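You operate a simulated robot arm through the tools that you are given. There is no shell and no other tool.

You run a simulated robot arm. Do the job below in one go: nothing can be reset, and whatever is moved stays where it is left.

TASK
Run a warm basin: cold to the lower line, hot to the upper line, then lather it with the soap.
Fine: cold first, so that it ends at 30 to 42 degrees; keep off the hot spout and pipe; taps off, nothing spilt, the soap back in its dish.

Only the result counts: the job must be done as asked and must still hold three seconds after the hand-in. Knocking over, shifting, dropping, spilling or breaking anything else fails it.

THE ROBOT
A 6-joint arm with a two-finger parallel gripper, fixed in place. Base frame: the origin is at the foot of the arm, x ahead of it, y to its left, z up. Lengths are in m, angles in degrees, forces in N, time in s.
Its first joint turns from -166.0 to 166.0 degrees. Payload 3.91 kg.
The tool frame sits at the grasp point between the pads (the TCP): z along the fingers, y along the line on which they close. The tips reach 0.03 m beyond it. The gripper opens to 0.11 m. The fingers are 0.02 m wide and 0.01 m thick; the gripper's body (0.048 by 0.112 m) begins 0.055 m behind the TCP.
Orientation is told as [roll, pitch, yaw] about the base's x, y, z axes, in that order, counted from this pose: with the fingers straight down and closing along the base's y, the tool's x points along the base's -x, its y along +y and its z along -z.

THE INTERFACE
- The arm moves only by the tool servo_tool. Its argument "motion" is a list of rows, each a list of 6 numbers: the shift along the base's x, y, z in m, then the turn, a rotation vector about the base's x, y, z in degrees. In form: [[tx, ty, tz, rx, ry, rz], ...]. A call has 1 to 20 rows; each row is the pose to reach, as a shift and turn from the pose commanded when the call began. "grip" is the opening, from 0 (shut) to 1 (fully open), set as the call begins (left out, the last holds). A row lasts 0.2 s, in which the tool goes at most 0.05 m and 8.6 degrees; a call with a longer step from one row to the next is refused whole, and so is a gripper value outside its range. Where a pose cannot be reached the arm comes as near as it can. A force on the tool above 40 N (or 10 N above the force at the start of the call, whichever is more), or a blocked arm, ends the call early, and 0.2 s more pass. The fingers move at their own pace (about 0.153 m/s each) and stop on an object; they squeeze with about 20 N. The grip force told is the motor's: it shows also when the fingers shut on nothing. Time passes only in rows, and 0.2 s behind the last, so rows that repeat a pose let the fingers close. The reply holds the time, the measured pose of the TCP, the force on the tool along the base axes, the opening and the grip force, in the units named above and with some noise, with the torque about the TCP (base axes, N m) and any sound that the robot's microphone picked up.
- Cameras (640 x 400 px; columns grow to the right, rows downward): "scene" is fixed at [0.0502, -0.649, 1.5662]; the picture's right is [0.05, -1.00, 0.00], its down [-0.95, -0.05, -0.29] and it looks along [0.29, 0.02, -0.96] (base axes); focal length 363 px, centre (320, 200). "wrist" rides on the gripper at [0.072, 0.017, -0.103] in the tool frame; the picture's right is [-0.23, 0.97, 0.00], its down [-0.76, -0.18, -0.62] and it looks along [-0.61, -0.14, 0.78] (tool axes); focal length 222 px, centre (320, 200). There is no depth. A picture from a camera that has moved, and an enlarged one, comes with that camera's place and axes in the base frame and with its lens.
- camera(camera): a new picture of that camera. It takes no simulated time.
- zoom(camera, box): a new picture of the part [left, top, right, bottom] of that camera's present view, enlarged. It takes no simulated time.
- hand_in(): hands the job in; it is judged then, once.

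Nothing tells you positions but the pictures and the camera data. Unless the task says otherwise, let go and move clear before handing in.

The tools are called after "Request:" by a JSON object that holds its "method" and its "body". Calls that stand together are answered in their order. servo_tool: Moves the arm, as the interface text tells. Its arguments: {"type":"object","properties":{"motion":{"type":"array"},"grip":{"type":"number"}},"required":["motion"]} The other tools are called the same way: camera (camera) takes a picture; zoom (camera, box) takes an enlarged picture of a part of a camera's view; hand_in () hands the job in.

At the start:

```text
time_s: 0.0
eef_pos: [0.3054, -0.4782, 1.1393]
tool_rot: [-0.2, 0.1, -0.1]
force: [0.2, 0.7, 0.5]
wrist_torque: [-0.01, -0.04, -0.01]
grip_width: 0.1101
finger_force: 0.0
```

scene: 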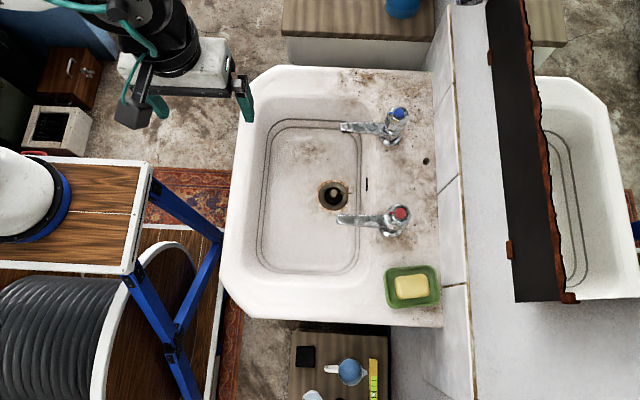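
wrist: 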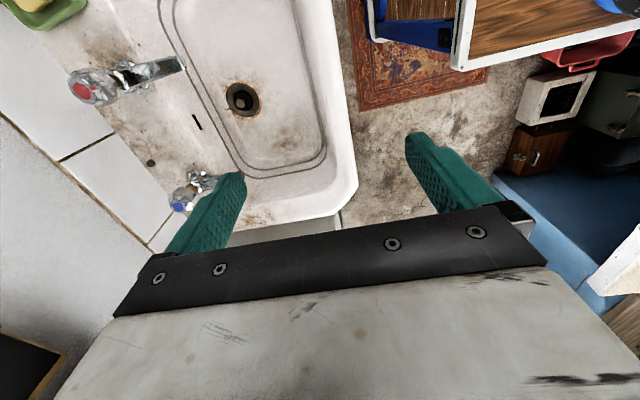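

I see a wall basin with a blue (cold) tap and a red (hot) tap, an open drain, and a yellow soap in a green dish on the rim. I'll look at the details first.

Request:
{"method": "zoom", "body": {"camera": "scene", "box": [220, 60, 460, 210]}}

Request:
{"method": "zoom", "body": {"camera": "scene", "box": [220, 180, 460, 330]}}

Request:
{"method": "zoom", "body": {"camera": "scene", "box": [280, 280, 520, 400]}}

Request:
{"method": "zoom", "body": {"camera": "wrist", "box": [0, 0, 360, 225]}}

```text
2.67 times, centred on (340, 135) of scene
camera zoom: at [0.0502, -0.649, 1.5662], right [0.05, -1.0, 0.0], down [-0.95, -0.05, -0.29], along [0.29, 0.02, -0.96], focal length 967 px, centre (267, 373)
```

zoom: 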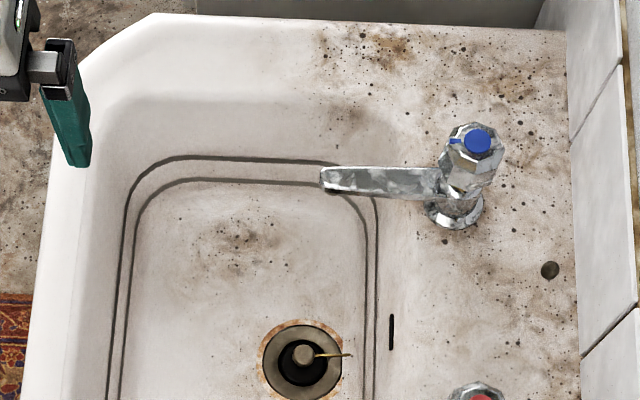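

```text
2.67 times, centred on (340, 255) of scene
camera zoom: at [0.0502, -0.649, 1.5662], right [0.05, -1.0, 0.0], down [-0.95, -0.05, -0.29], along [0.29, 0.02, -0.96], focal length 967 px, centre (267, 53)
```

zoom: 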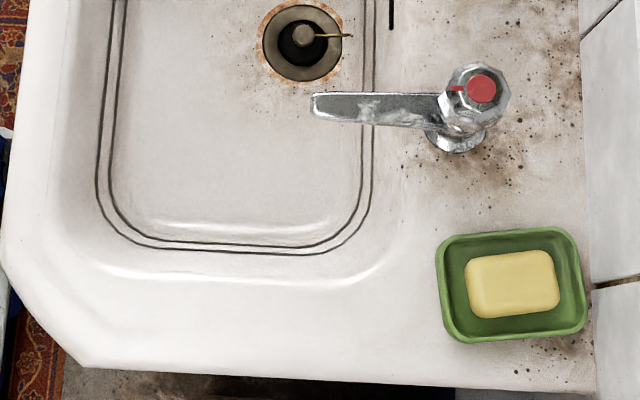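

```text
2.67 times, centred on (400, 340) of scene
camera zoom: at [0.0502, -0.649, 1.5662], right [0.05, -1.0, 0.0], down [-0.95, -0.05, -0.29], along [0.29, 0.02, -0.96], focal length 967 px, centre (107, -173)
```

zoom: 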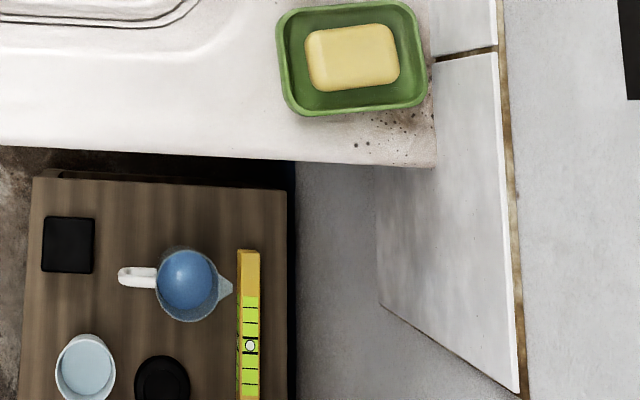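

```text
1.78 times, centred on (180, 112) of wrist
camera zoom: at [0.2342, -0.4614, 1.2424], right [0.23, 0.97, 0.0], down [0.76, -0.18, 0.62], along [0.61, -0.14, -0.78], focal length 395 px, centre (569, 356)
```

zoom: 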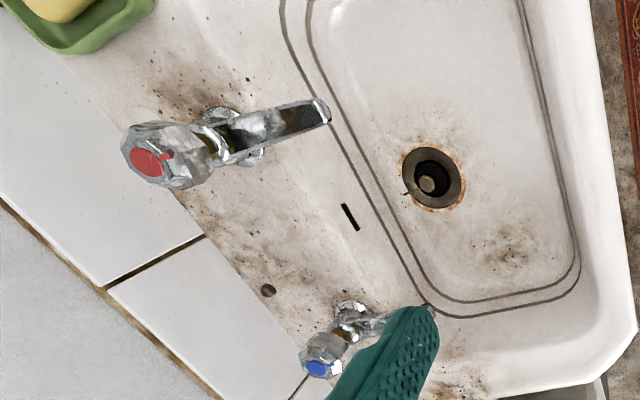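

The drain matters, since it has to hold water; I'm zooming in on it and on the side table things, which may include a plug.

Request:
{"method": "zoom", "body": {"camera": "scene", "box": [305, 170, 369, 210]}}

Request:
{"method": "zoom", "body": {"camera": "scene", "box": [280, 320, 408, 400]}}

Request:
{"method": "zoom", "body": {"camera": "scene", "box": [330, 95, 426, 155]}}

Request:
{"method": "zoom", "body": {"camera": "scene", "box": [330, 190, 426, 250]}}

Request:
{"method": "zoom", "body": {"camera": "wrist", "box": [200, 60, 296, 120]}}

Request:
{"method": "zoom", "body": {"camera": "scene", "box": [440, 0, 640, 125]}}

Request:
{"method": "zoom", "body": {"camera": "scene", "box": [0, 0, 320, 200]}}

```text
10.00 times, centred on (337, 190) of scene
camera zoom: at [0.0502, -0.649, 1.5662], right [0.05, -1.0, 0.0], down [-0.95, -0.05, -0.29], along [0.29, 0.02, -0.96], focal length 3626 px, centre (150, 300)
```

zoom: 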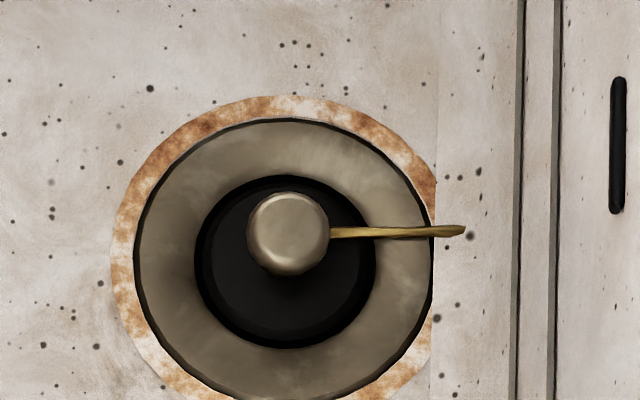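

```text
5.00 times, centred on (344, 360) of scene
camera zoom: at [0.0502, -0.649, 1.5662], right [0.05, -1.0, 0.0], down [-0.95, -0.05, -0.29], along [0.29, 0.02, -0.96], focal length 1813 px, centre (200, -600)
```

zoom: 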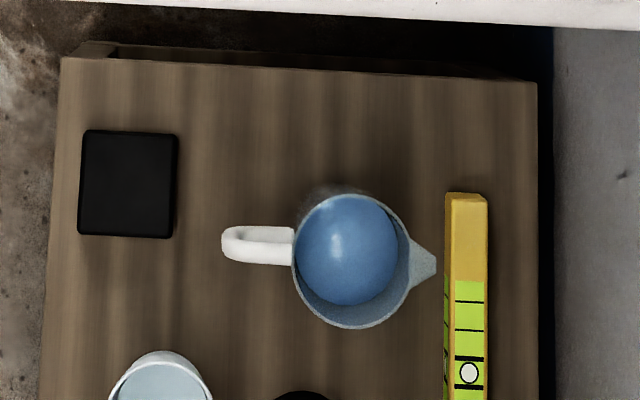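

```text
6.67 times, centred on (378, 125) of scene
camera zoom: at [0.0502, -0.649, 1.5662], right [0.05, -1.0, 0.0], down [-0.95, -0.05, -0.29], along [0.29, 0.02, -0.96], focal length 2417 px, centre (-67, 700)
```

zoom: 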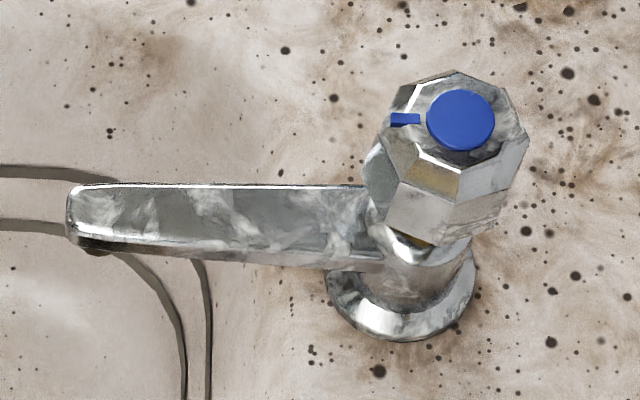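

```text
6.67 times, centred on (378, 220) of scene
camera zoom: at [0.0502, -0.649, 1.5662], right [0.05, -1.0, 0.0], down [-0.95, -0.05, -0.29], along [0.29, 0.02, -0.96], focal length 2417 px, centre (-67, 67)
```

zoom: 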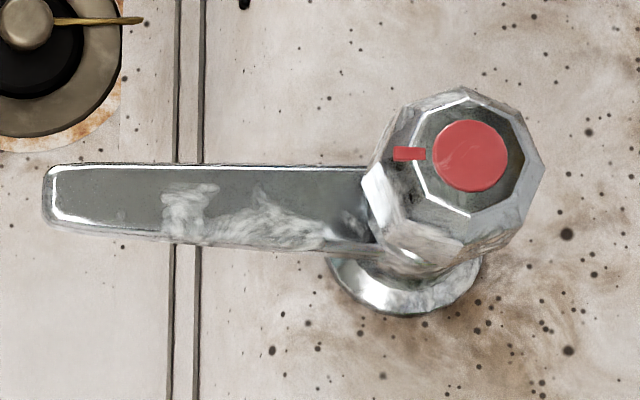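

```text
6.67 times, centred on (248, 90) of wrist
camera zoom: at [0.2342, -0.4614, 1.2424], right [0.23, 0.97, 0.0], down [0.76, -0.18, 0.62], along [0.61, -0.14, -0.78], focal length 1481 px, centre (800, 933)
```

zoom: 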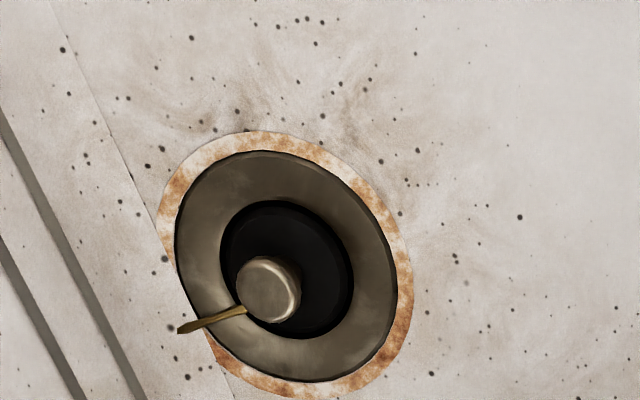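

```text
3.20 times, centred on (540, 62) of scene
camera zoom: at [0.0502, -0.649, 1.5662], right [0.05, -1.0, 0.0], down [-0.95, -0.05, -0.29], along [0.29, 0.02, -0.96], focal length 1160 px, centre (-384, 640)
```

zoom: 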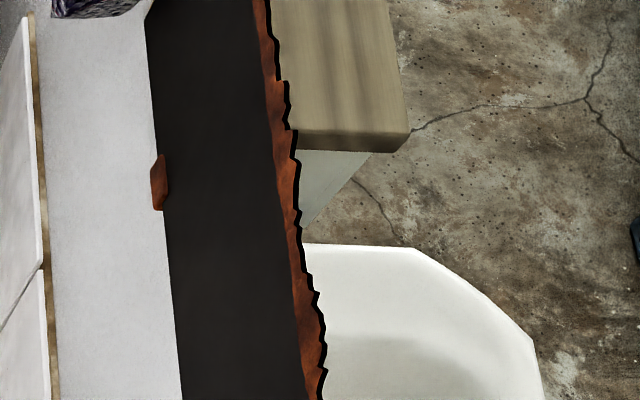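

```text
2.00 times, centred on (160, 100) of scene
camera zoom: at [0.0502, -0.649, 1.5662], right [0.05, -1.0, 0.0], down [-0.95, -0.05, -0.29], along [0.29, 0.02, -0.96], focal length 725 px, centre (640, 400)
```

zoom: 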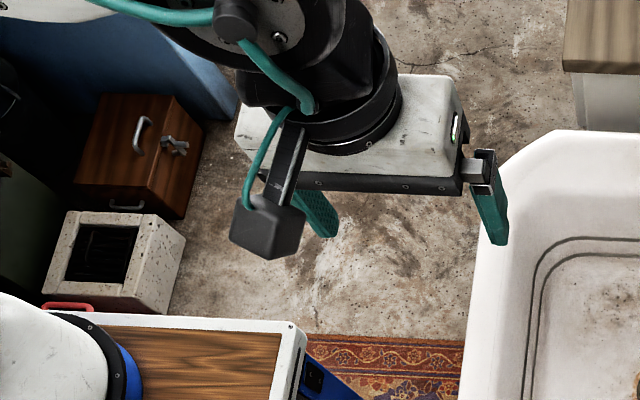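

The plug (a black disc with a knob on a short chain) looks seated in the drain. I put the taps' caps at about x=0.23 (hot) and x=0.44 (cold), y=-0.79, z=0.915, with the rim near z=0.82. Next I turn the wrist so its camera looks at the taps from the side.

Request:
{"method": "servo_tool", "body": {"motion": [[0.003, -0.002, -0.003, 0, 0, -8.2], [0.006, -0.004, -0.006, 0, 0, -16.4], [0.009, -0.006, -0.01, 0, 0, -24.6], [0.012, -0.008, -0.014, 0, 0, -32.8], [0.015, -0.01, -0.018, 0, 0, -41], [0.018, -0.012, -0.022, 0, 0, -49.2], [0.021, -0.014, -0.026, 0, 0, -57.4], [0.024, -0.016, -0.03, 0, 0, -65.6], [0.027, -0.018, -0.034, 0, 0, -73.8], [0.03, -0.02, -0.037, 0, 0, -82], [0.03, -0.022, -0.039, 0, 0, -90]], "grip": 1.0}}

```text
time_s: 2.4
eef_pos: [0.3364, -0.5004, 1.0988]
tool_rot: [-0.1, 0.0, -90.2]
force: [-0.5, -0.7, -1.0]
wrist_torque: [0.02, 0.0, 0.0]
grip_width: 0.1101
finger_force: 0.1
```

The tool is turned to -90° yaw at [0.336, -0.50, 1.10] without trouble. Now I look with both cameras.

Request:
{"method": "camera", "body": {"camera": "wrist"}}

Request:
{"method": "camera", "body": {"camera": "scene"}}

```text
taken
camera wrist: at [0.3537, -0.4282, 1.2027], right [0.97, -0.23, 0.0], down [-0.18, -0.76, 0.62], along [-0.14, -0.61, -0.78], focal length 222 px, centre (320, 200)
```

wrist: 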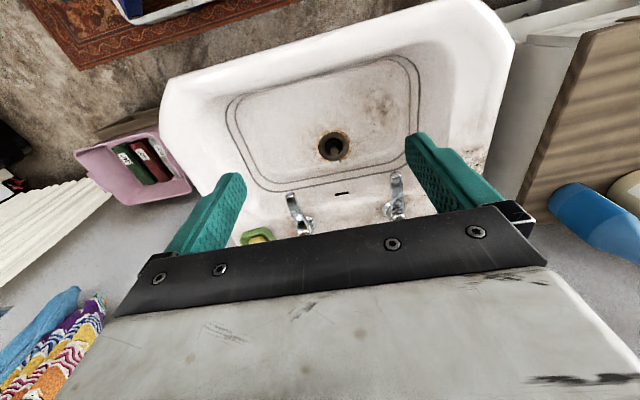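

```text
taken
```

scene: 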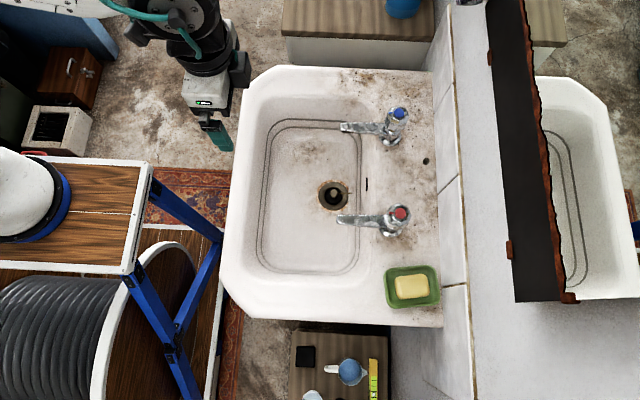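

The picture from the wrist is upside down (the wall is at the bottom). I tilt the tool to look more level at the taps, to get the heights of handle and spout.

Request:
{"method": "servo_tool", "body": {"motion": [[0, 0.005, -0.02, -7, 0, 0], [0, 0.01, -0.04, -14, 0, 0], [0, 0.01, -0.06, -21, 0, 0], [0, 0.01, -0.08, -28, 0, 0], [0, 0.01, -0.1, -35, 0, 0]]}}

Request:
{"method": "camera", "body": {"camera": "wrist"}}

```text
time_s: 3.6
eef_pos: [0.3349, -0.4906, 0.9992]
tool_rot: [0.1, -35.0, -89.9]
force: [0.4, 0.0, 0.1]
wrist_torque: [0.0, -0.03, -0.01]
grip_width: 0.1099
finger_force: 0.1
```

```text
taken
camera wrist: at [0.3537, -0.3714, 1.0423], right [0.97, -0.18, 0.13], down [-0.18, -0.27, 0.95], along [-0.14, -0.95, -0.29], focal length 222 px, centre (320, 200)
```

wrist: 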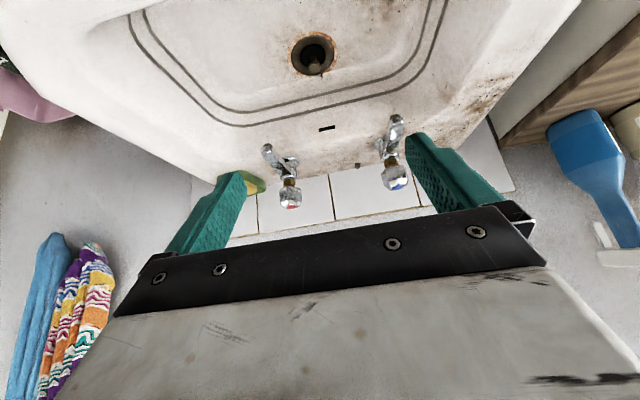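

Request:
{"method": "zoom", "body": {"camera": "wrist", "box": [224, 130, 336, 200]}}

Request:
{"method": "zoom", "body": {"camera": "wrist", "box": [336, 110, 448, 180]}}

Request:
{"method": "zoom", "body": {"camera": "wrist", "box": [240, 10, 400, 110]}}

```text
5.71 times, centred on (280, 165) of wrist
camera zoom: at [0.3537, -0.3714, 1.0423], right [0.97, -0.18, 0.13], down [-0.18, -0.27, 0.95], along [-0.14, -0.95, -0.29], focal length 1269 px, centre (549, 400)
```

zoom: 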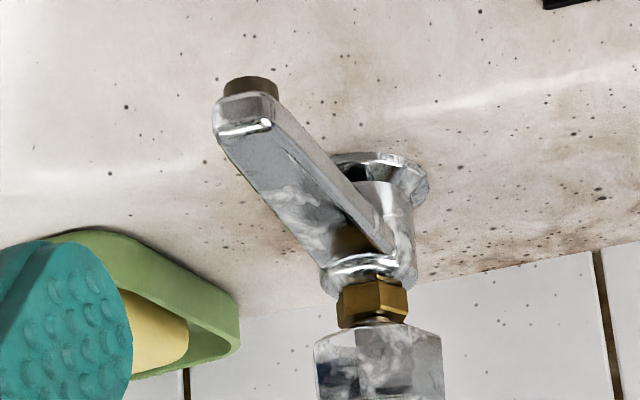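

```text
5.71 times, centred on (392, 145) of wrist
camera zoom: at [0.3537, -0.3714, 1.0423], right [0.97, -0.18, 0.13], down [-0.18, -0.27, 0.95], along [-0.14, -0.95, -0.29], focal length 1269 px, centre (-91, 514)
```

zoom: 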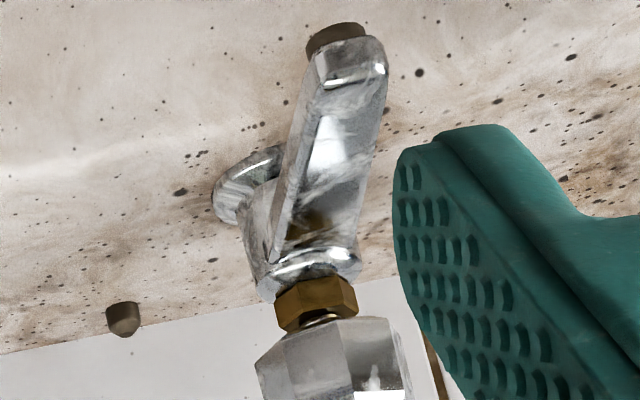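

```text
4.00 times, centred on (320, 60) of wrist
camera zoom: at [0.3537, -0.3714, 1.0423], right [0.97, -0.18, 0.13], down [-0.18, -0.27, 0.95], along [-0.14, -0.95, -0.29], focal length 888 px, centre (320, 760)
```

zoom: 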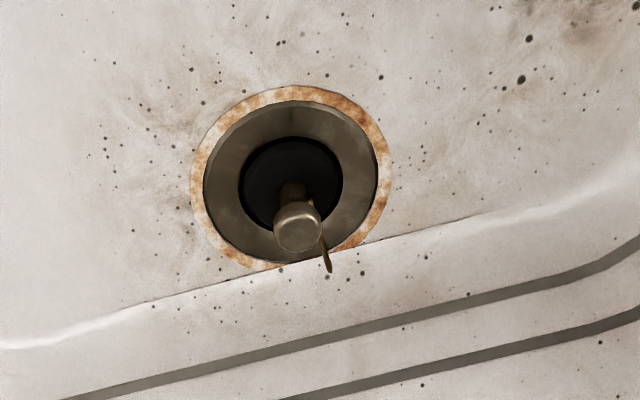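

The tap bodies are clear now: the handle spans about z=0.875 to 0.916, the spout top is near z=0.855, and the plug sits in the drain. Next I straighten the tool and go above the cold tap at about [0.4395, -0.788].

Request:
{"method": "servo_tool", "body": {"motion": [[0.0105, -0.0297, 0.006, 3.5, 0, 0], [0.021, -0.0595, 0.012, 7, 0, 0], [0.0315, -0.0892, 0.018, 10.5, 0, 0], [0.042, -0.119, 0.024, 14, 0, 0], [0.0525, -0.1487, 0.03, 17.5, 0, 0], [0.063, -0.1785, 0.03, 21, 0, 0], [0.0735, -0.2082, 0.03, 24.5, 0, 0], [0.084, -0.238, 0.03, 28, 0, 0], [0.0945, -0.2677, 0.03, 31.5, 0, 0], [0.1046, -0.2974, 0.03, 35, 0, 0], [0.1046, -0.2974, 0.03, 35, 0, 0]]}}

Request:
{"method": "camera", "body": {"camera": "wrist"}}

Request:
{"method": "camera", "body": {"camera": "scene"}}

```text
time_s: 6.0
eef_pos: [0.4394, -0.7875, 1.0301]
tool_rot: [-0.2, 0.2, -90.1]
force: [-0.5, 0.9, 0.1]
wrist_torque: [0.01, 0.01, -0.01]
grip_width: 0.1098
finger_force: 0.0
```

```text
taken
camera wrist: at [0.4585, -0.7159, 1.133], right [0.97, -0.23, 0.0], down [-0.18, -0.76, 0.62], along [-0.14, -0.6, -0.78], focal length 222 px, centre (320, 200)
```

wrist: 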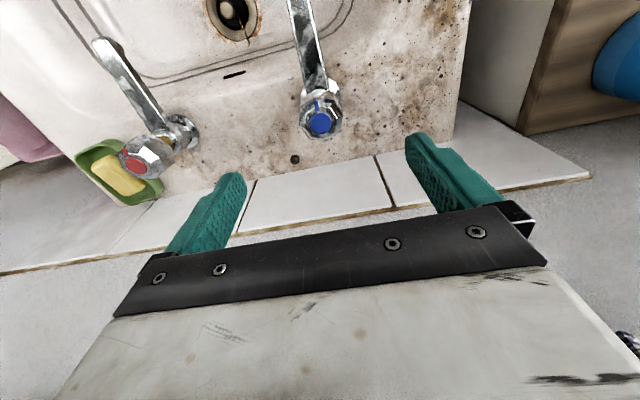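

```text
taken
```

scene: 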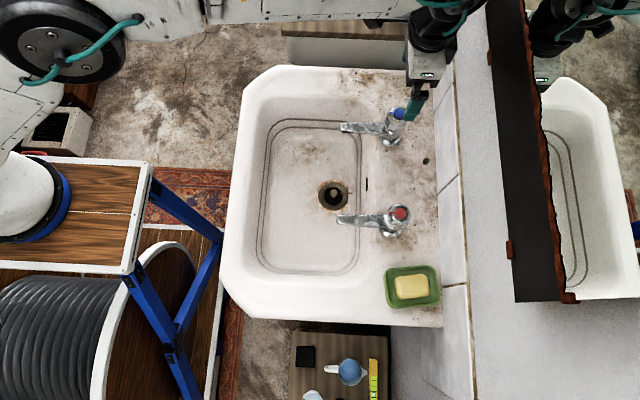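

The blue handle lies right between the open fingers at about [0.441, -0.790]. I go down over it to z=0.912 (tips at 0.882, well above the spout).

Request:
{"method": "servo_tool", "body": {"motion": [[0.001, -0.0015, -0.03, 0, 0, 0], [0.001, -0.002, -0.06, 0, 0, 0], [0.001, -0.002, -0.085, 0, 0, 0], [0.001, -0.002, -0.105, 0, 0, 0], [0.001, -0.002, -0.118, 0, 0, 0], [0.001, -0.002, -0.118, 0, 0, 0]]}}

Request:
{"method": "camera", "body": {"camera": "wrist"}}

Request:
{"method": "zoom", "body": {"camera": "scene", "box": [330, 70, 458, 150]}}

```text
time_s: 7.4
eef_pos: [0.4418, -0.7895, 0.9105]
tool_rot: [-0.1, 0.0, -90.1]
force: [0.1, -0.8, 0.8]
wrist_torque: [0.01, -0.02, 0.0]
grip_width: 0.1098
finger_force: 0.0
```

```text
taken
camera wrist: at [0.4594, -0.7174, 1.0143], right [0.97, -0.23, 0.0], down [-0.18, -0.76, 0.62], along [-0.14, -0.61, -0.78], focal length 222 px, centre (320, 200)
```

wrist: 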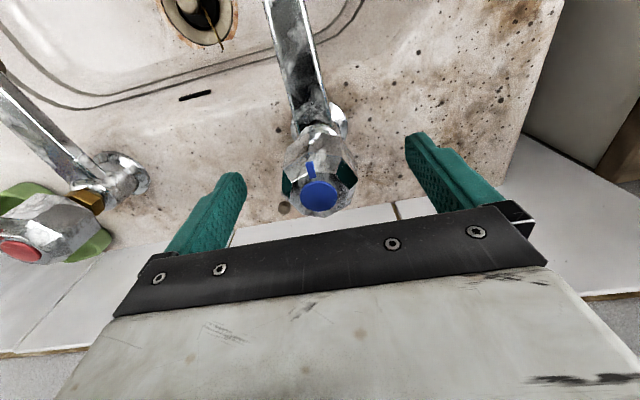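

```text
5.00 times, centred on (394, 110) of scene
camera zoom: at [0.0502, -0.649, 1.5662], right [0.05, -1.0, 0.0], down [-0.95, -0.05, -0.29], along [0.29, 0.02, -0.96], focal length 1813 px, centre (-50, 650)
```

zoom: 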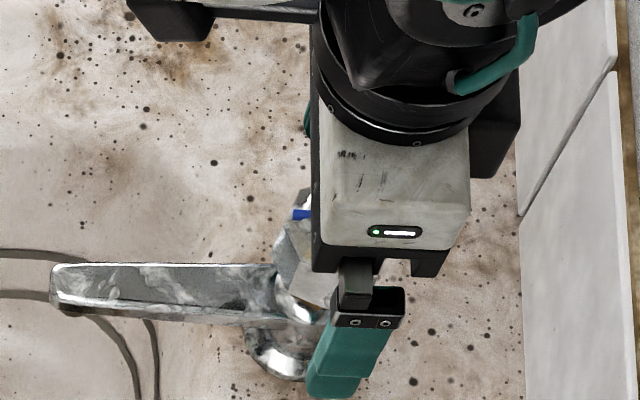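

The handle's cap is centred between the fingers at z≈0.917. I close the gripper on it.

Request:
{"method": "servo_tool", "body": {"motion": [[0, 0, 0, 0, 0, 0], [0, 0, 0, 0, 0, 0], [0, 0, 0, 0, 0, 0], [0, 0, 0, 0, 0, 0]], "grip": 0.0}}

Request:
{"method": "camera", "body": {"camera": "wrist"}}

```text
time_s: 8.4
eef_pos: [0.4403, -0.7882, 0.9115]
tool_rot: [-0.1, 0.1, -90.0]
force: [-7.9, 3.3, -3.1]
wrist_torque: [-0.2, -0.75, -0.01]
grip_width: 0.0475
finger_force: 44.7
```

```text
taken
camera wrist: at [0.4586, -0.7174, 1.0144], right [0.97, -0.23, 0.0], down [-0.18, -0.76, 0.62], along [-0.14, -0.61, -0.78], focal length 222 px, centre (320, 200)
```

wrist: 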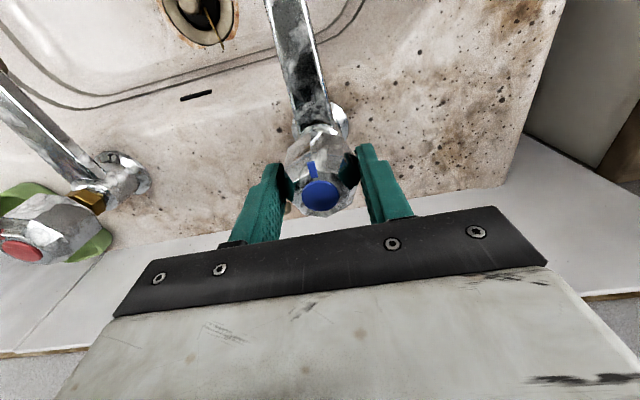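

The gripper holds the cold handle (0.0475 m wide). I turn it a little counterclockwise and watch for torque, sound and water.

Request:
{"method": "servo_tool", "body": {"motion": [[-0.001, 0.0, 0, 0, 0, 5], [-0.001, 0.0, 0, 0, 0, 10], [-0.001, 0.0, 0, 0, 0, 15], [-0.001, 0.0, 0, 0, 0, 20]]}}

Request:
{"method": "camera", "body": {"camera": "wrist"}}

Request:
{"method": "zoom", "body": {"camera": "scene", "box": [250, 90, 442, 210]}}

```text
time_s: 9.4
eef_pos: [0.4404, -0.7899, 0.9099]
tool_rot: [-0.1, 0.1, -69.9]
force: [-2.8, 3.2, 3.4]
wrist_torque: [1.55, -0.14, 0.0]
grip_width: 0.0472
finger_force: 45.2
```

```text
taken
camera wrist: at [0.4324, -0.716, 1.0143], right [0.99, 0.12, 0.0], down [0.1, -0.78, 0.62], along [0.07, -0.62, -0.78], focal length 222 px, centre (320, 200)
```

wrist: 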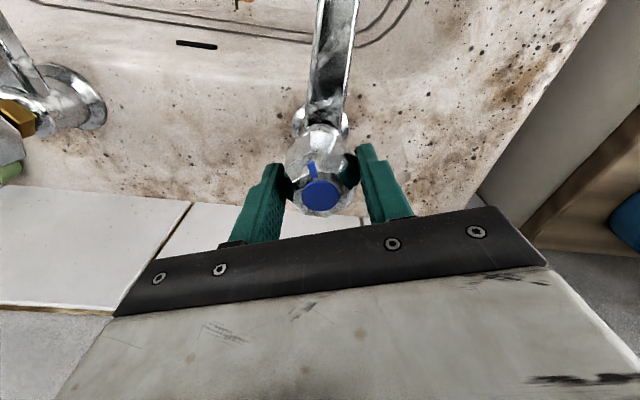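

```text
3.33 times, centred on (346, 150) of scene
camera zoom: at [0.0502, -0.649, 1.5662], right [0.05, -1.0, 0.0], down [-0.95, -0.05, -0.29], along [0.29, 0.02, -0.96], focal length 1209 px, centre (233, 367)
```

zoom: 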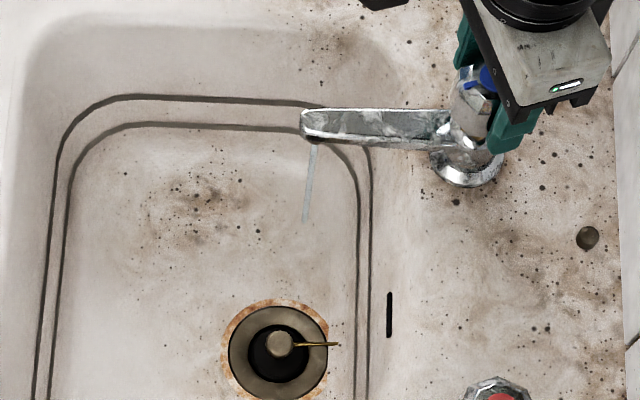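

Counterclockwise opens it: a thin stream is already running from the cold spout. I wait a bit to see whether the water stays in the basin.

Request:
{"method": "servo_tool", "body": {"motion": [[0, 0, 0, 0, 0, 0], [0, 0, 0, 0, 0, 0], [0, 0, 0, 0, 0, 0], [0, 0, 0, 0, 0, 0], [0, 0, 0, 0, 0, 0], [0, 0, 0, 0, 0, 0], [0, 0, 0, 0, 0, 0], [0, 0, 0, 0, 0, 0], [0, 0, 0, 0, 0, 0], [0, 0, 0, 0, 0, 0]]}}

Request:
{"method": "zoom", "body": {"camera": "scene", "box": [250, 90, 442, 210]}}

Request:
{"method": "zoom", "body": {"camera": "scene", "box": [305, 170, 369, 210]}}

```text
time_s: 11.6
eef_pos: [0.4403, -0.7902, 0.911]
tool_rot: [0.0, 0.0, -70.1]
force: [1.0, 5.1, 3.8]
wrist_torque: [0.23, -0.68, -0.04]
grip_width: 0.0474
finger_force: 45.1
```

```text
3.33 times, centred on (346, 150) of scene
camera zoom: at [0.0502, -0.649, 1.5662], right [0.05, -1.0, 0.0], down [-0.95, -0.05, -0.29], along [0.29, 0.02, -0.96], focal length 1209 px, centre (233, 367)
```

zoom: 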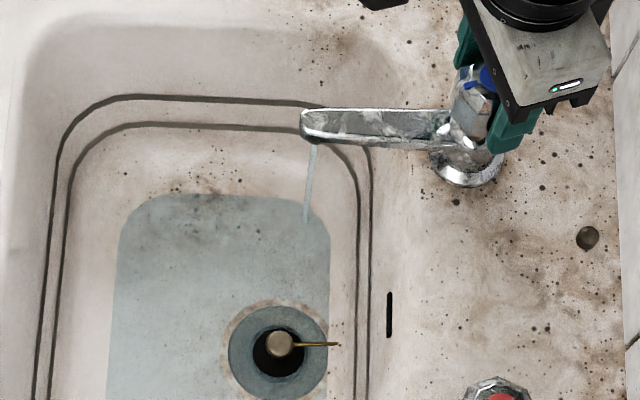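

```text
10.00 times, centred on (337, 190) of scene
camera zoom: at [0.0502, -0.649, 1.5662], right [0.05, -1.0, 0.0], down [-0.95, -0.05, -0.29], along [0.29, 0.02, -0.96], focal length 3626 px, centre (150, 300)
```

zoom: 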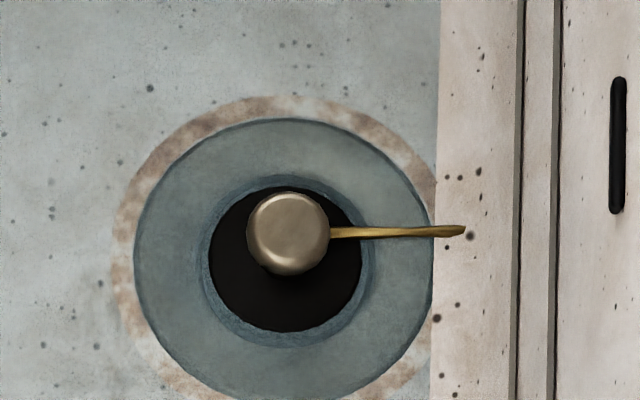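

The plug holds: a sheet of water now covers the flat bottom. I let it run at this rate and track the waterline.

Request:
{"method": "servo_tool", "body": {"motion": [[0, 0, 0, 0, 0, 0], [0, 0, 0, 0, 0, 0], [0, 0, 0, 0, 0, 0], [0, 0, 0, 0, 0, 0], [0, 0, 0, 0, 0, 0], [0, 0, 0, 0, 0, 0], [0, 0, 0, 0, 0, 0], [0, 0, 0, 0, 0, 0], [0, 0, 0, 0, 0, 0], [0, 0, 0, 0, 0, 0]]}}

Request:
{"method": "zoom", "body": {"camera": "scene", "box": [232, 90, 424, 210]}}

Request:
{"method": "zoom", "body": {"camera": "scene", "box": [232, 180, 424, 300]}}

```text
time_s: 13.8
eef_pos: [0.441, -0.7893, 0.9097]
tool_rot: [0.0, 0.1, -70.0]
force: [3.3, 2.5, 5.6]
wrist_torque: [0.25, -0.63, 0.04]
grip_width: 0.0475
finger_force: 44.4
```

```text
3.33 times, centred on (328, 150) of scene
camera zoom: at [0.0502, -0.649, 1.5662], right [0.05, -1.0, 0.0], down [-0.95, -0.05, -0.29], along [0.29, 0.02, -0.96], focal length 1209 px, centre (293, 367)
```

zoom: 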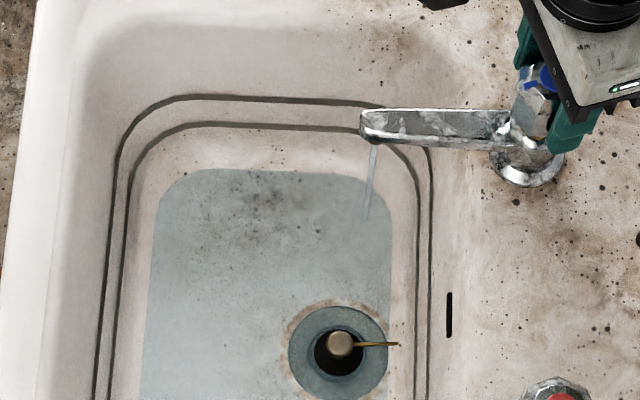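

```text
3.33 times, centred on (328, 240) of scene
camera zoom: at [0.0502, -0.649, 1.5662], right [0.05, -1.0, 0.0], down [-0.95, -0.05, -0.29], along [0.29, 0.02, -0.96], focal length 1209 px, centre (293, 67)
```

zoom: 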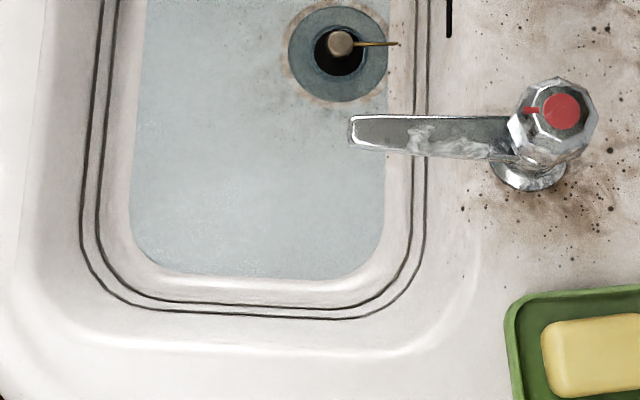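

The waterline is climbing steadily and is now about 45 zoomed pixels short of the lower line on the far side. I keep running it in short spells.

Request:
{"method": "servo_tool", "body": {"motion": [[0, 0, 0, 0, 0, 0], [0, 0, 0, 0, 0, 0], [0, 0, 0, 0, 0, 0], [0, 0, 0, 0, 0, 0], [0, 0, 0, 0, 0, 0], [0, 0, 0, 0, 0, 0], [0, 0, 0, 0, 0, 0], [0, 0, 0, 0, 0, 0], [0, 0, 0, 0, 0, 0], [0, 0, 0, 0, 0, 0]]}}

Request:
{"method": "zoom", "body": {"camera": "scene", "box": [232, 90, 424, 210]}}

Request:
{"method": "zoom", "body": {"camera": "scene", "box": [232, 180, 424, 300]}}

```text
time_s: 16.0
eef_pos: [0.4393, -0.7909, 0.9104]
tool_rot: [-0.1, 0.2, -70.0]
force: [5.0, 0.7, 5.9]
wrist_torque: [0.23, -0.68, -0.01]
grip_width: 0.0474
finger_force: 45.3
```

```text
3.33 times, centred on (328, 150) of scene
camera zoom: at [0.0502, -0.649, 1.5662], right [0.05, -1.0, 0.0], down [-0.95, -0.05, -0.29], along [0.29, 0.02, -0.96], focal length 1209 px, centre (293, 367)
```

zoom: 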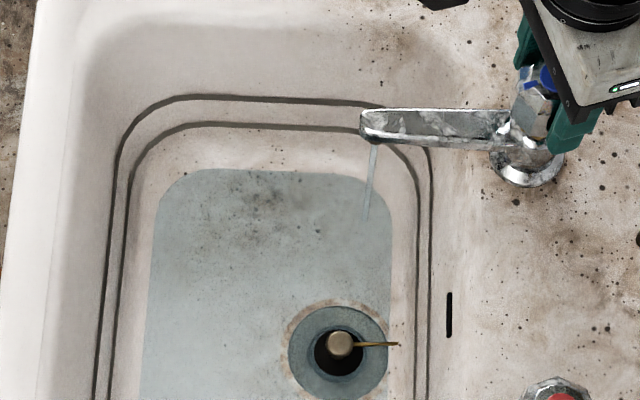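

```text
3.33 times, centred on (328, 240) of scene
camera zoom: at [0.0502, -0.649, 1.5662], right [0.05, -1.0, 0.0], down [-0.95, -0.05, -0.29], along [0.29, 0.02, -0.96], focal length 1209 px, centre (293, 67)
```

zoom: 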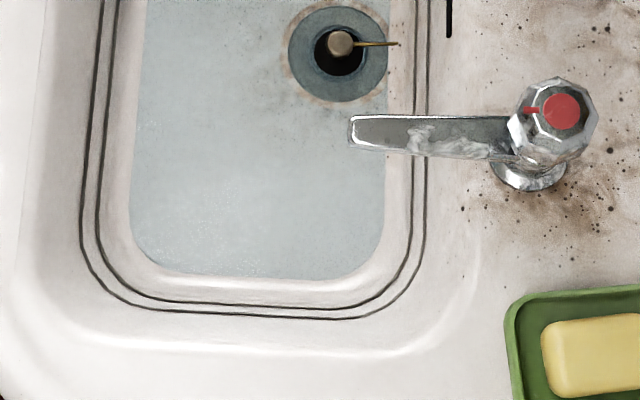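

The level has not moved in the last 2 s while the tap runs, so water is probably leaking past the plug. I shut the cold tap again and watch whether the level falls.

Request:
{"method": "servo_tool", "body": {"motion": [[0, 0, 0, 0, 0, -5], [0, 0, 0, 0, 0, -10], [0, 0, 0, 0, 0, -15], [0, 0, 0, 0, 0, -20], [0, 0, 0, 0, 0, -20]]}}

Request:
{"method": "zoom", "body": {"camera": "scene", "box": [232, 90, 424, 210]}}

Request:
{"method": "zoom", "body": {"camera": "scene", "box": [305, 170, 369, 210]}}

```text
time_s: 17.2
eef_pos: [0.4394, -0.7896, 0.9117]
tool_rot: [-0.1, -0.1, -90.0]
force: [6.6, -1.5, 7.3]
wrist_torque: [-0.33, -0.74, 0.0]
grip_width: 0.0478
finger_force: 44.8
```

```text
3.33 times, centred on (328, 150) of scene
camera zoom: at [0.0502, -0.649, 1.5662], right [0.05, -1.0, 0.0], down [-0.95, -0.05, -0.29], along [0.29, 0.02, -0.96], focal length 1209 px, centre (293, 367)
```

zoom: 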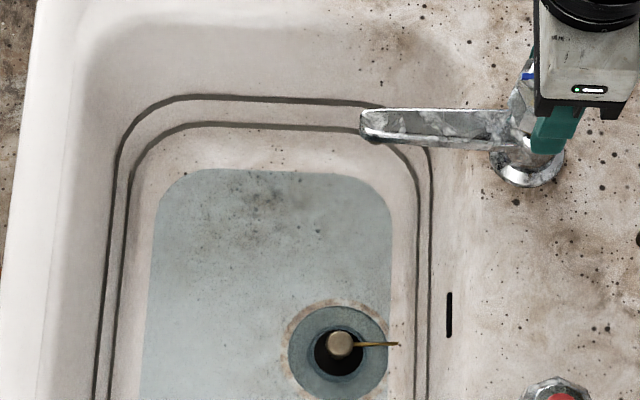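

```text
10.00 times, centred on (337, 190) of scene
camera zoom: at [0.0502, -0.649, 1.5662], right [0.05, -1.0, 0.0], down [-0.95, -0.05, -0.29], along [0.29, 0.02, -0.96], focal length 3626 px, centre (150, 300)
```

zoom: 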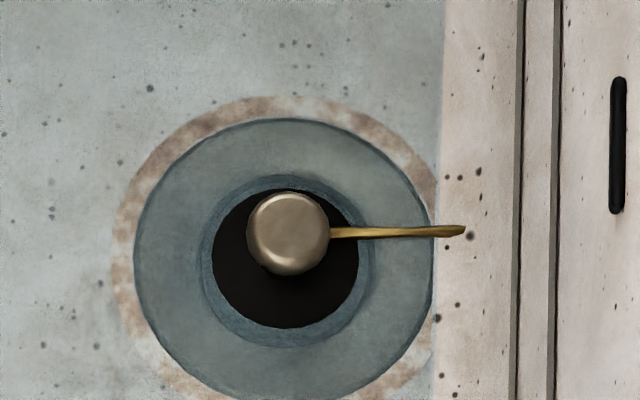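

The stream has stopped. I wait 3 s to see whether the level falls.

Request:
{"method": "servo_tool", "body": {"motion": [[0, 0, 0, 0, 0, 0], [0, 0, 0, 0, 0, 0], [0, 0, 0, 0, 0, 0], [0, 0, 0, 0, 0, 0], [0, 0, 0, 0, 0, 0], [0, 0, 0, 0, 0, 0], [0, 0, 0, 0, 0, 0], [0, 0, 0, 0, 0, 0], [0, 0, 0, 0, 0, 0], [0, 0, 0, 0, 0, 0], [0, 0, 0, 0, 0, 0], [0, 0, 0, 0, 0, 0], [0, 0, 0, 0, 0, 0], [0, 0, 0, 0, 0, 0]]}}

Request:
{"method": "zoom", "body": {"camera": "scene", "box": [232, 90, 424, 210]}}

Request:
{"method": "zoom", "body": {"camera": "scene", "box": [305, 170, 369, 210]}}

```text
time_s: 20.2
eef_pos: [0.4407, -0.7897, 0.9097]
tool_rot: [-0.1, 0.1, -89.9]
force: [9.4, -2.4, 9.2]
wrist_torque: [0.02, -0.74, 0.01]
grip_width: 0.0472
finger_force: 45.1
```

```text
3.33 times, centred on (328, 150) of scene
camera zoom: at [0.0502, -0.649, 1.5662], right [0.05, -1.0, 0.0], down [-0.95, -0.05, -0.29], along [0.29, 0.02, -0.96], focal length 1209 px, centre (293, 367)
```

zoom: 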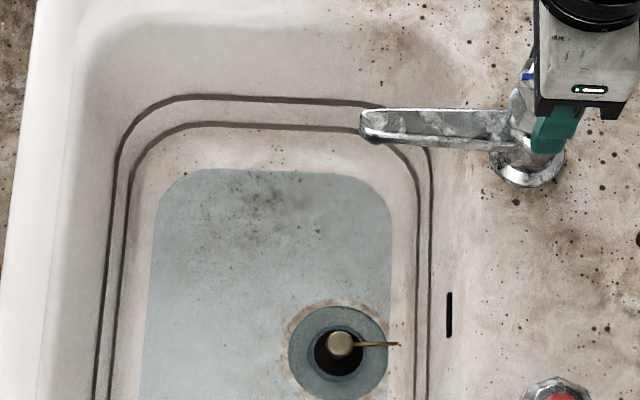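

```text
10.00 times, centred on (337, 190) of scene
camera zoom: at [0.0502, -0.649, 1.5662], right [0.05, -1.0, 0.0], down [-0.95, -0.05, -0.29], along [0.29, 0.02, -0.96], focal length 3626 px, centre (150, 300)
```

zoom: 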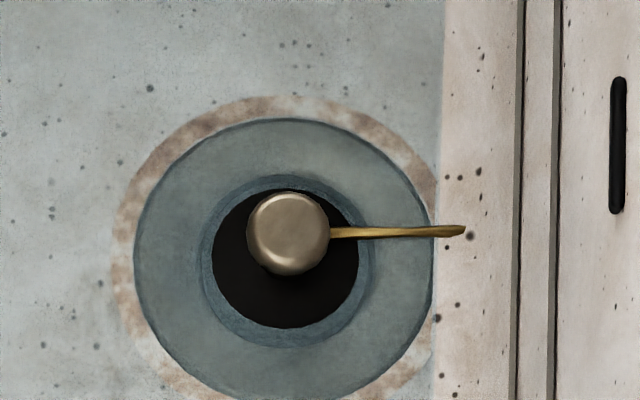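

The level holds with the tap off, so either the picture changes slowly or water spills past the plug only above some height. I release the tap, rise, and look at the plug closely with the wrist camera.

Request:
{"method": "servo_tool", "body": {"motion": [[0, 0, 0, 0, 0, 0], [0, 0, 0, 0, 0, 0], [0, 0, 0.03, 0, 0, 0], [0, 0, 0.07, 0, 0, 0], [0, 0, 0.11, 0, 0, 0], [0, 0, 0.12, 0, 0, 0]], "grip": 1.0}}

Request:
{"method": "zoom", "body": {"camera": "scene", "box": [330, 90, 426, 150]}}

Request:
{"method": "camera", "body": {"camera": "wrist"}}

Request:
{"method": "zoom", "body": {"camera": "wrist", "box": [192, 0, 272, 50]}}

```text
time_s: 21.6
eef_pos: [0.4403, -0.7891, 1.03]
tool_rot: [-0.1, 0.1, -90.1]
force: [0.7, 0.3, 0.2]
wrist_torque: [0.0, 0.03, -0.02]
grip_width: 0.11
finger_force: 0.0
```

```text
6.67 times, centred on (378, 120) of scene
camera zoom: at [0.0502, -0.649, 1.5662], right [0.05, -1.0, 0.0], down [-0.95, -0.05, -0.29], along [0.29, 0.02, -0.96], focal length 2417 px, centre (-67, 733)
```

zoom: 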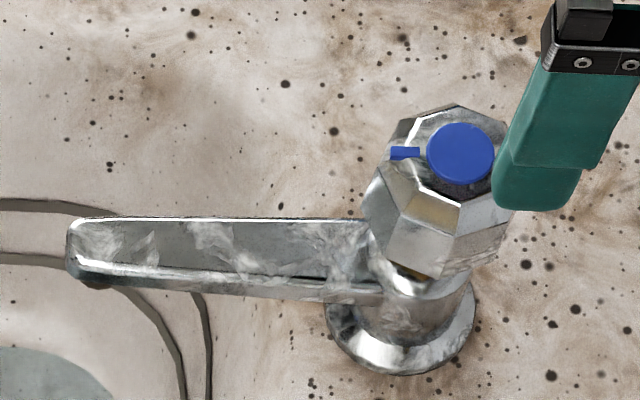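

```text
taken
camera wrist: at [0.4575, -0.7169, 1.1335], right [0.97, -0.23, 0.0], down [-0.18, -0.76, 0.62], along [-0.14, -0.61, -0.78], focal length 222 px, centre (320, 200)
```

wrist: 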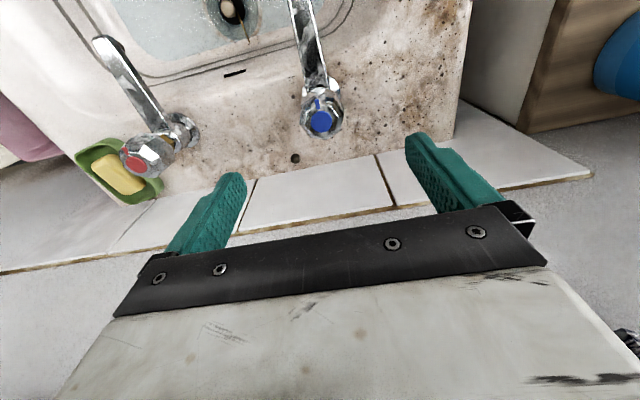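

```text
8.00 times, centred on (232, 25) of wrist
camera zoom: at [0.4575, -0.7169, 1.1335], right [0.97, -0.23, 0.0], down [-0.18, -0.76, 0.62], along [-0.14, -0.61, -0.78], focal length 1777 px, centre (1024, 1600)
```

zoom: 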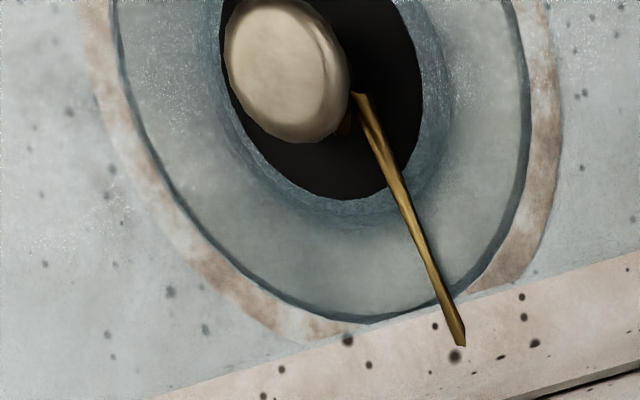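

The cold handle's mark is back at its start. I back off and take a low oblique view of the plug to see whether it really seals.

Request:
{"method": "servo_tool", "body": {"motion": [[-0.011, 0.027, 0, -3.5, 0, 0], [-0.022, 0.054, 0, -7, 0, 0], [-0.033, 0.081, 0, -10.5, 0, 0], [-0.044, 0.108, 0, -14, 0, 0], [-0.055, 0.135, 0, -17.5, 0, 0], [-0.066, 0.162, -0.02, -21, 0, 0], [-0.077, 0.189, -0.04, -24.5, 0, 0], [-0.088, 0.216, -0.06, -28, 0, 0], [-0.099, 0.243, -0.08, -31.5, 0, 0], [-0.11, 0.27, -0.1, -35, 0, 0]]}}

Request:
{"method": "camera", "body": {"camera": "wrist"}}

```text
time_s: 23.8
eef_pos: [0.3294, -0.5173, 0.9329]
tool_rot: [0.4, -34.5, -91.0]
force: [0.5, -0.3, 0.3]
wrist_torque: [0.05, 0.01, 0.02]
grip_width: 0.1099
finger_force: 0.1
```

```text
taken
camera wrist: at [0.349, -0.4002, 0.9764], right [0.97, -0.2, 0.14], down [-0.19, -0.27, 0.94], along [-0.15, -0.94, -0.3], focal length 222 px, centre (320, 200)
```

wrist: 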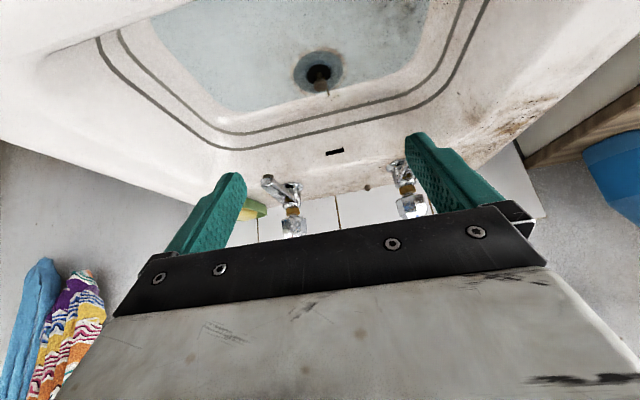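

Request:
{"method": "zoom", "body": {"camera": "wrist", "box": [280, 40, 360, 90]}}

Request:
{"method": "zoom", "body": {"camera": "wrist", "box": [90, 0, 490, 200]}}

Request:
{"method": "zoom", "body": {"camera": "scene", "box": [232, 90, 424, 210]}}

```text
8.00 times, centred on (320, 65) of wrist
camera zoom: at [0.349, -0.4002, 0.9764], right [0.97, -0.2, 0.14], down [-0.19, -0.27, 0.94], along [-0.15, -0.94, -0.3], focal length 1777 px, centre (320, 1280)
```

zoom: 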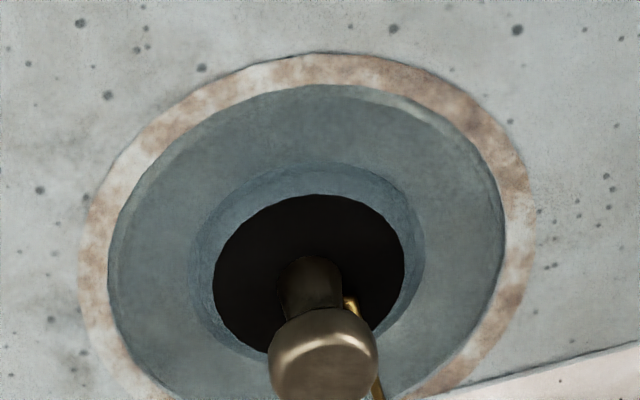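

```text
1.60 times, centred on (290, 100) of wrist
camera zoom: at [0.349, -0.4002, 0.9764], right [0.97, -0.2, 0.14], down [-0.19, -0.27, 0.94], along [-0.15, -0.94, -0.3], focal length 355 px, centre (368, 360)
```

zoom: 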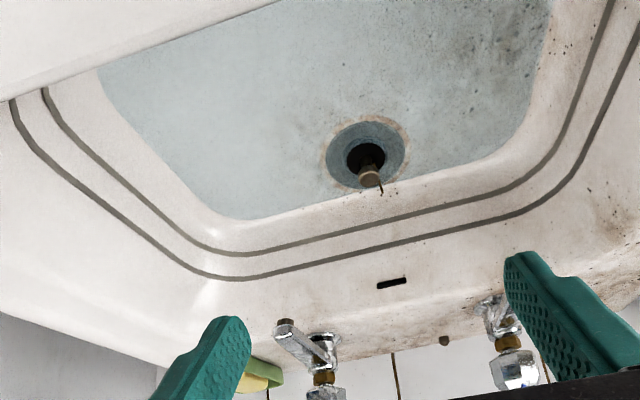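

```text
3.33 times, centred on (328, 150) of scene
camera zoom: at [0.0502, -0.649, 1.5662], right [0.05, -1.0, 0.0], down [-0.95, -0.05, -0.29], along [0.29, 0.02, -0.96], focal length 1209 px, centre (293, 367)
```

zoom: 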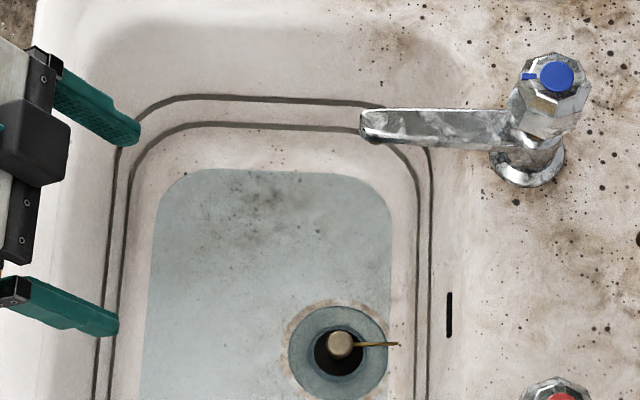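

The plug's black top stands just above the shallow water and looks seated, but I need a longer test. I go back over the cold tap in the same pose as before.

Request:
{"method": "servo_tool", "body": {"motion": [[0.011, -0.027, 0.02, 3.5, 0, 0], [0.022, -0.054, 0.04, 7, 0, 0], [0.033, -0.081, 0.06, 10.5, 0, 0], [0.044, -0.108, 0.08, 14, 0, 0], [0.055, -0.135, 0.1, 17.5, 0, 0], [0.066, -0.162, 0.1, 21, 0, 0], [0.077, -0.189, 0.1, 24.5, 0, 0], [0.088, -0.216, 0.1, 28, 0, 0], [0.099, -0.243, 0.1, 31.5, 0, 0], [0.11, -0.27, 0.1, 35, 0, 0], [0.11, -0.27, 0.1, 35, 0, 0], [0.11, -0.27, 0.07, 35, 0, 0], [0.11, -0.27, 0.04, 35, 0, 0], [0.11, -0.27, 0.01, 35, 0, 0], [0.11, -0.27, -0.01, 35, 0, 0], [0.11, -0.27, -0.02, 35, 0, 0], [0.11, -0.27, -0.02, 35, 0, 0]]}}

Request:
{"method": "camera", "body": {"camera": "wrist"}}

Request:
{"method": "zoom", "body": {"camera": "scene", "box": [260, 120, 388, 200]}}

```text
time_s: 27.4
eef_pos: [0.4405, -0.7895, 0.9101]
tool_rot: [-0.1, 0.1, -90.0]
force: [0.0, 0.5, -0.8]
wrist_torque: [0.03, 0.02, -0.04]
grip_width: 0.11
finger_force: 0.0
```

```text
taken
camera wrist: at [0.4585, -0.7182, 1.0139], right [0.97, -0.23, 0.0], down [-0.18, -0.76, 0.62], along [-0.14, -0.61, -0.78], focal length 222 px, centre (320, 200)
```

wrist: 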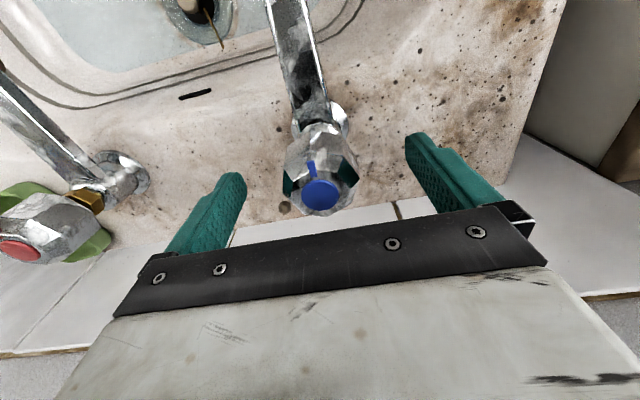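

```text
5.00 times, centred on (324, 160) of scene
camera zoom: at [0.0502, -0.649, 1.5662], right [0.05, -1.0, 0.0], down [-0.95, -0.05, -0.29], along [0.29, 0.02, -0.96], focal length 1813 px, centre (300, 400)
```

zoom: 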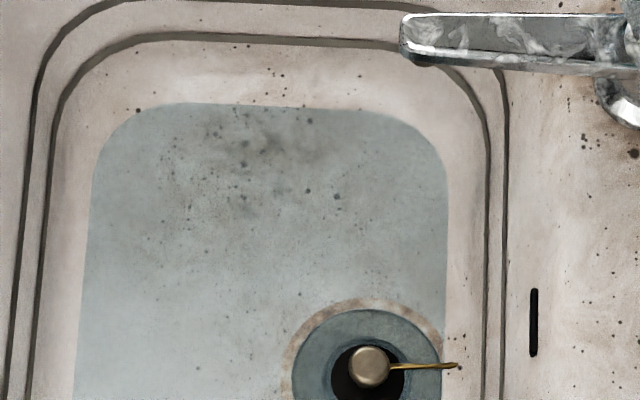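

I'm back on the cold handle; the level has held for 10 s with the tap off, so the plug does seal. I grip and open further this time (40°) to see the level move.

Request:
{"method": "servo_tool", "body": {"motion": [[0, 0, 0, 0, 0, 0], [0, 0, 0, 0, 0, 0], [0, 0, 0, 0, 0, 0], [0, 0, 0, 0, 0, 8], [0, 0, 0, 0, 0, 16], [0, 0, 0, 0, 0, 24], [0, 0, 0, 0, 0, 32], [0, 0, 0, 0, 0, 40], [0, 0, 0, 0, 0, 40], [0, 0, 0, 0, 0, 40], [0, 0, 0, 0, 0, 40]], "grip": 0.0}}

Request:
{"method": "zoom", "body": {"camera": "scene", "box": [260, 120, 388, 200]}}

Request:
{"method": "zoom", "body": {"camera": "scene", "box": [305, 170, 369, 210]}}

```text
time_s: 29.8
eef_pos: [0.4401, -0.7894, 0.9104]
tool_rot: [-0.1, 0.1, -49.9]
force: [7.1, -11.7, -2.9]
wrist_torque: [-0.65, -1.31, 0.02]
grip_width: 0.0476
finger_force: 45.5
```

```text
5.00 times, centred on (324, 160) of scene
camera zoom: at [0.0502, -0.649, 1.5662], right [0.05, -1.0, 0.0], down [-0.95, -0.05, -0.29], along [0.29, 0.02, -0.96], focal length 1813 px, centre (300, 400)
```

zoom: 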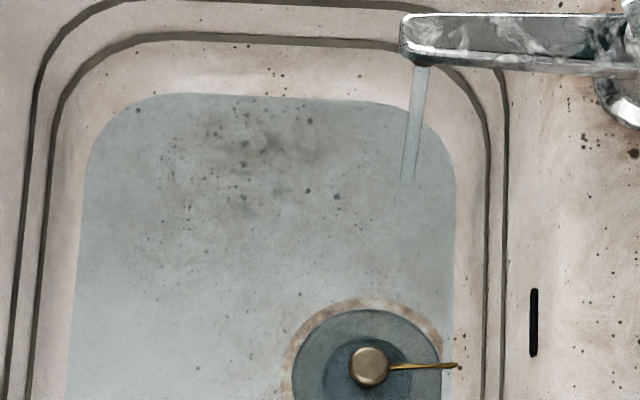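

```text
10.00 times, centred on (337, 190) of scene
camera zoom: at [0.0502, -0.649, 1.5662], right [0.05, -1.0, 0.0], down [-0.95, -0.05, -0.29], along [0.29, 0.02, -0.96], focal length 3626 px, centre (150, 300)
```

zoom: 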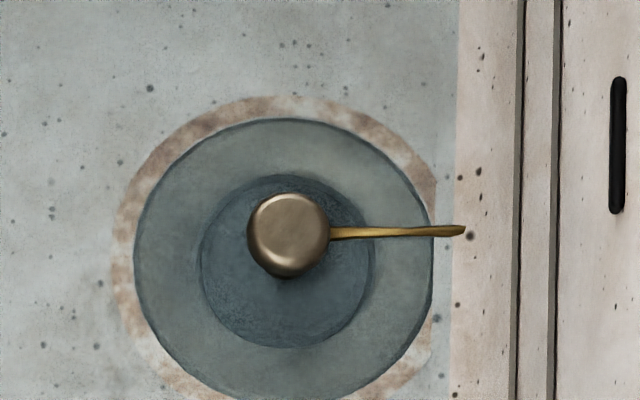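

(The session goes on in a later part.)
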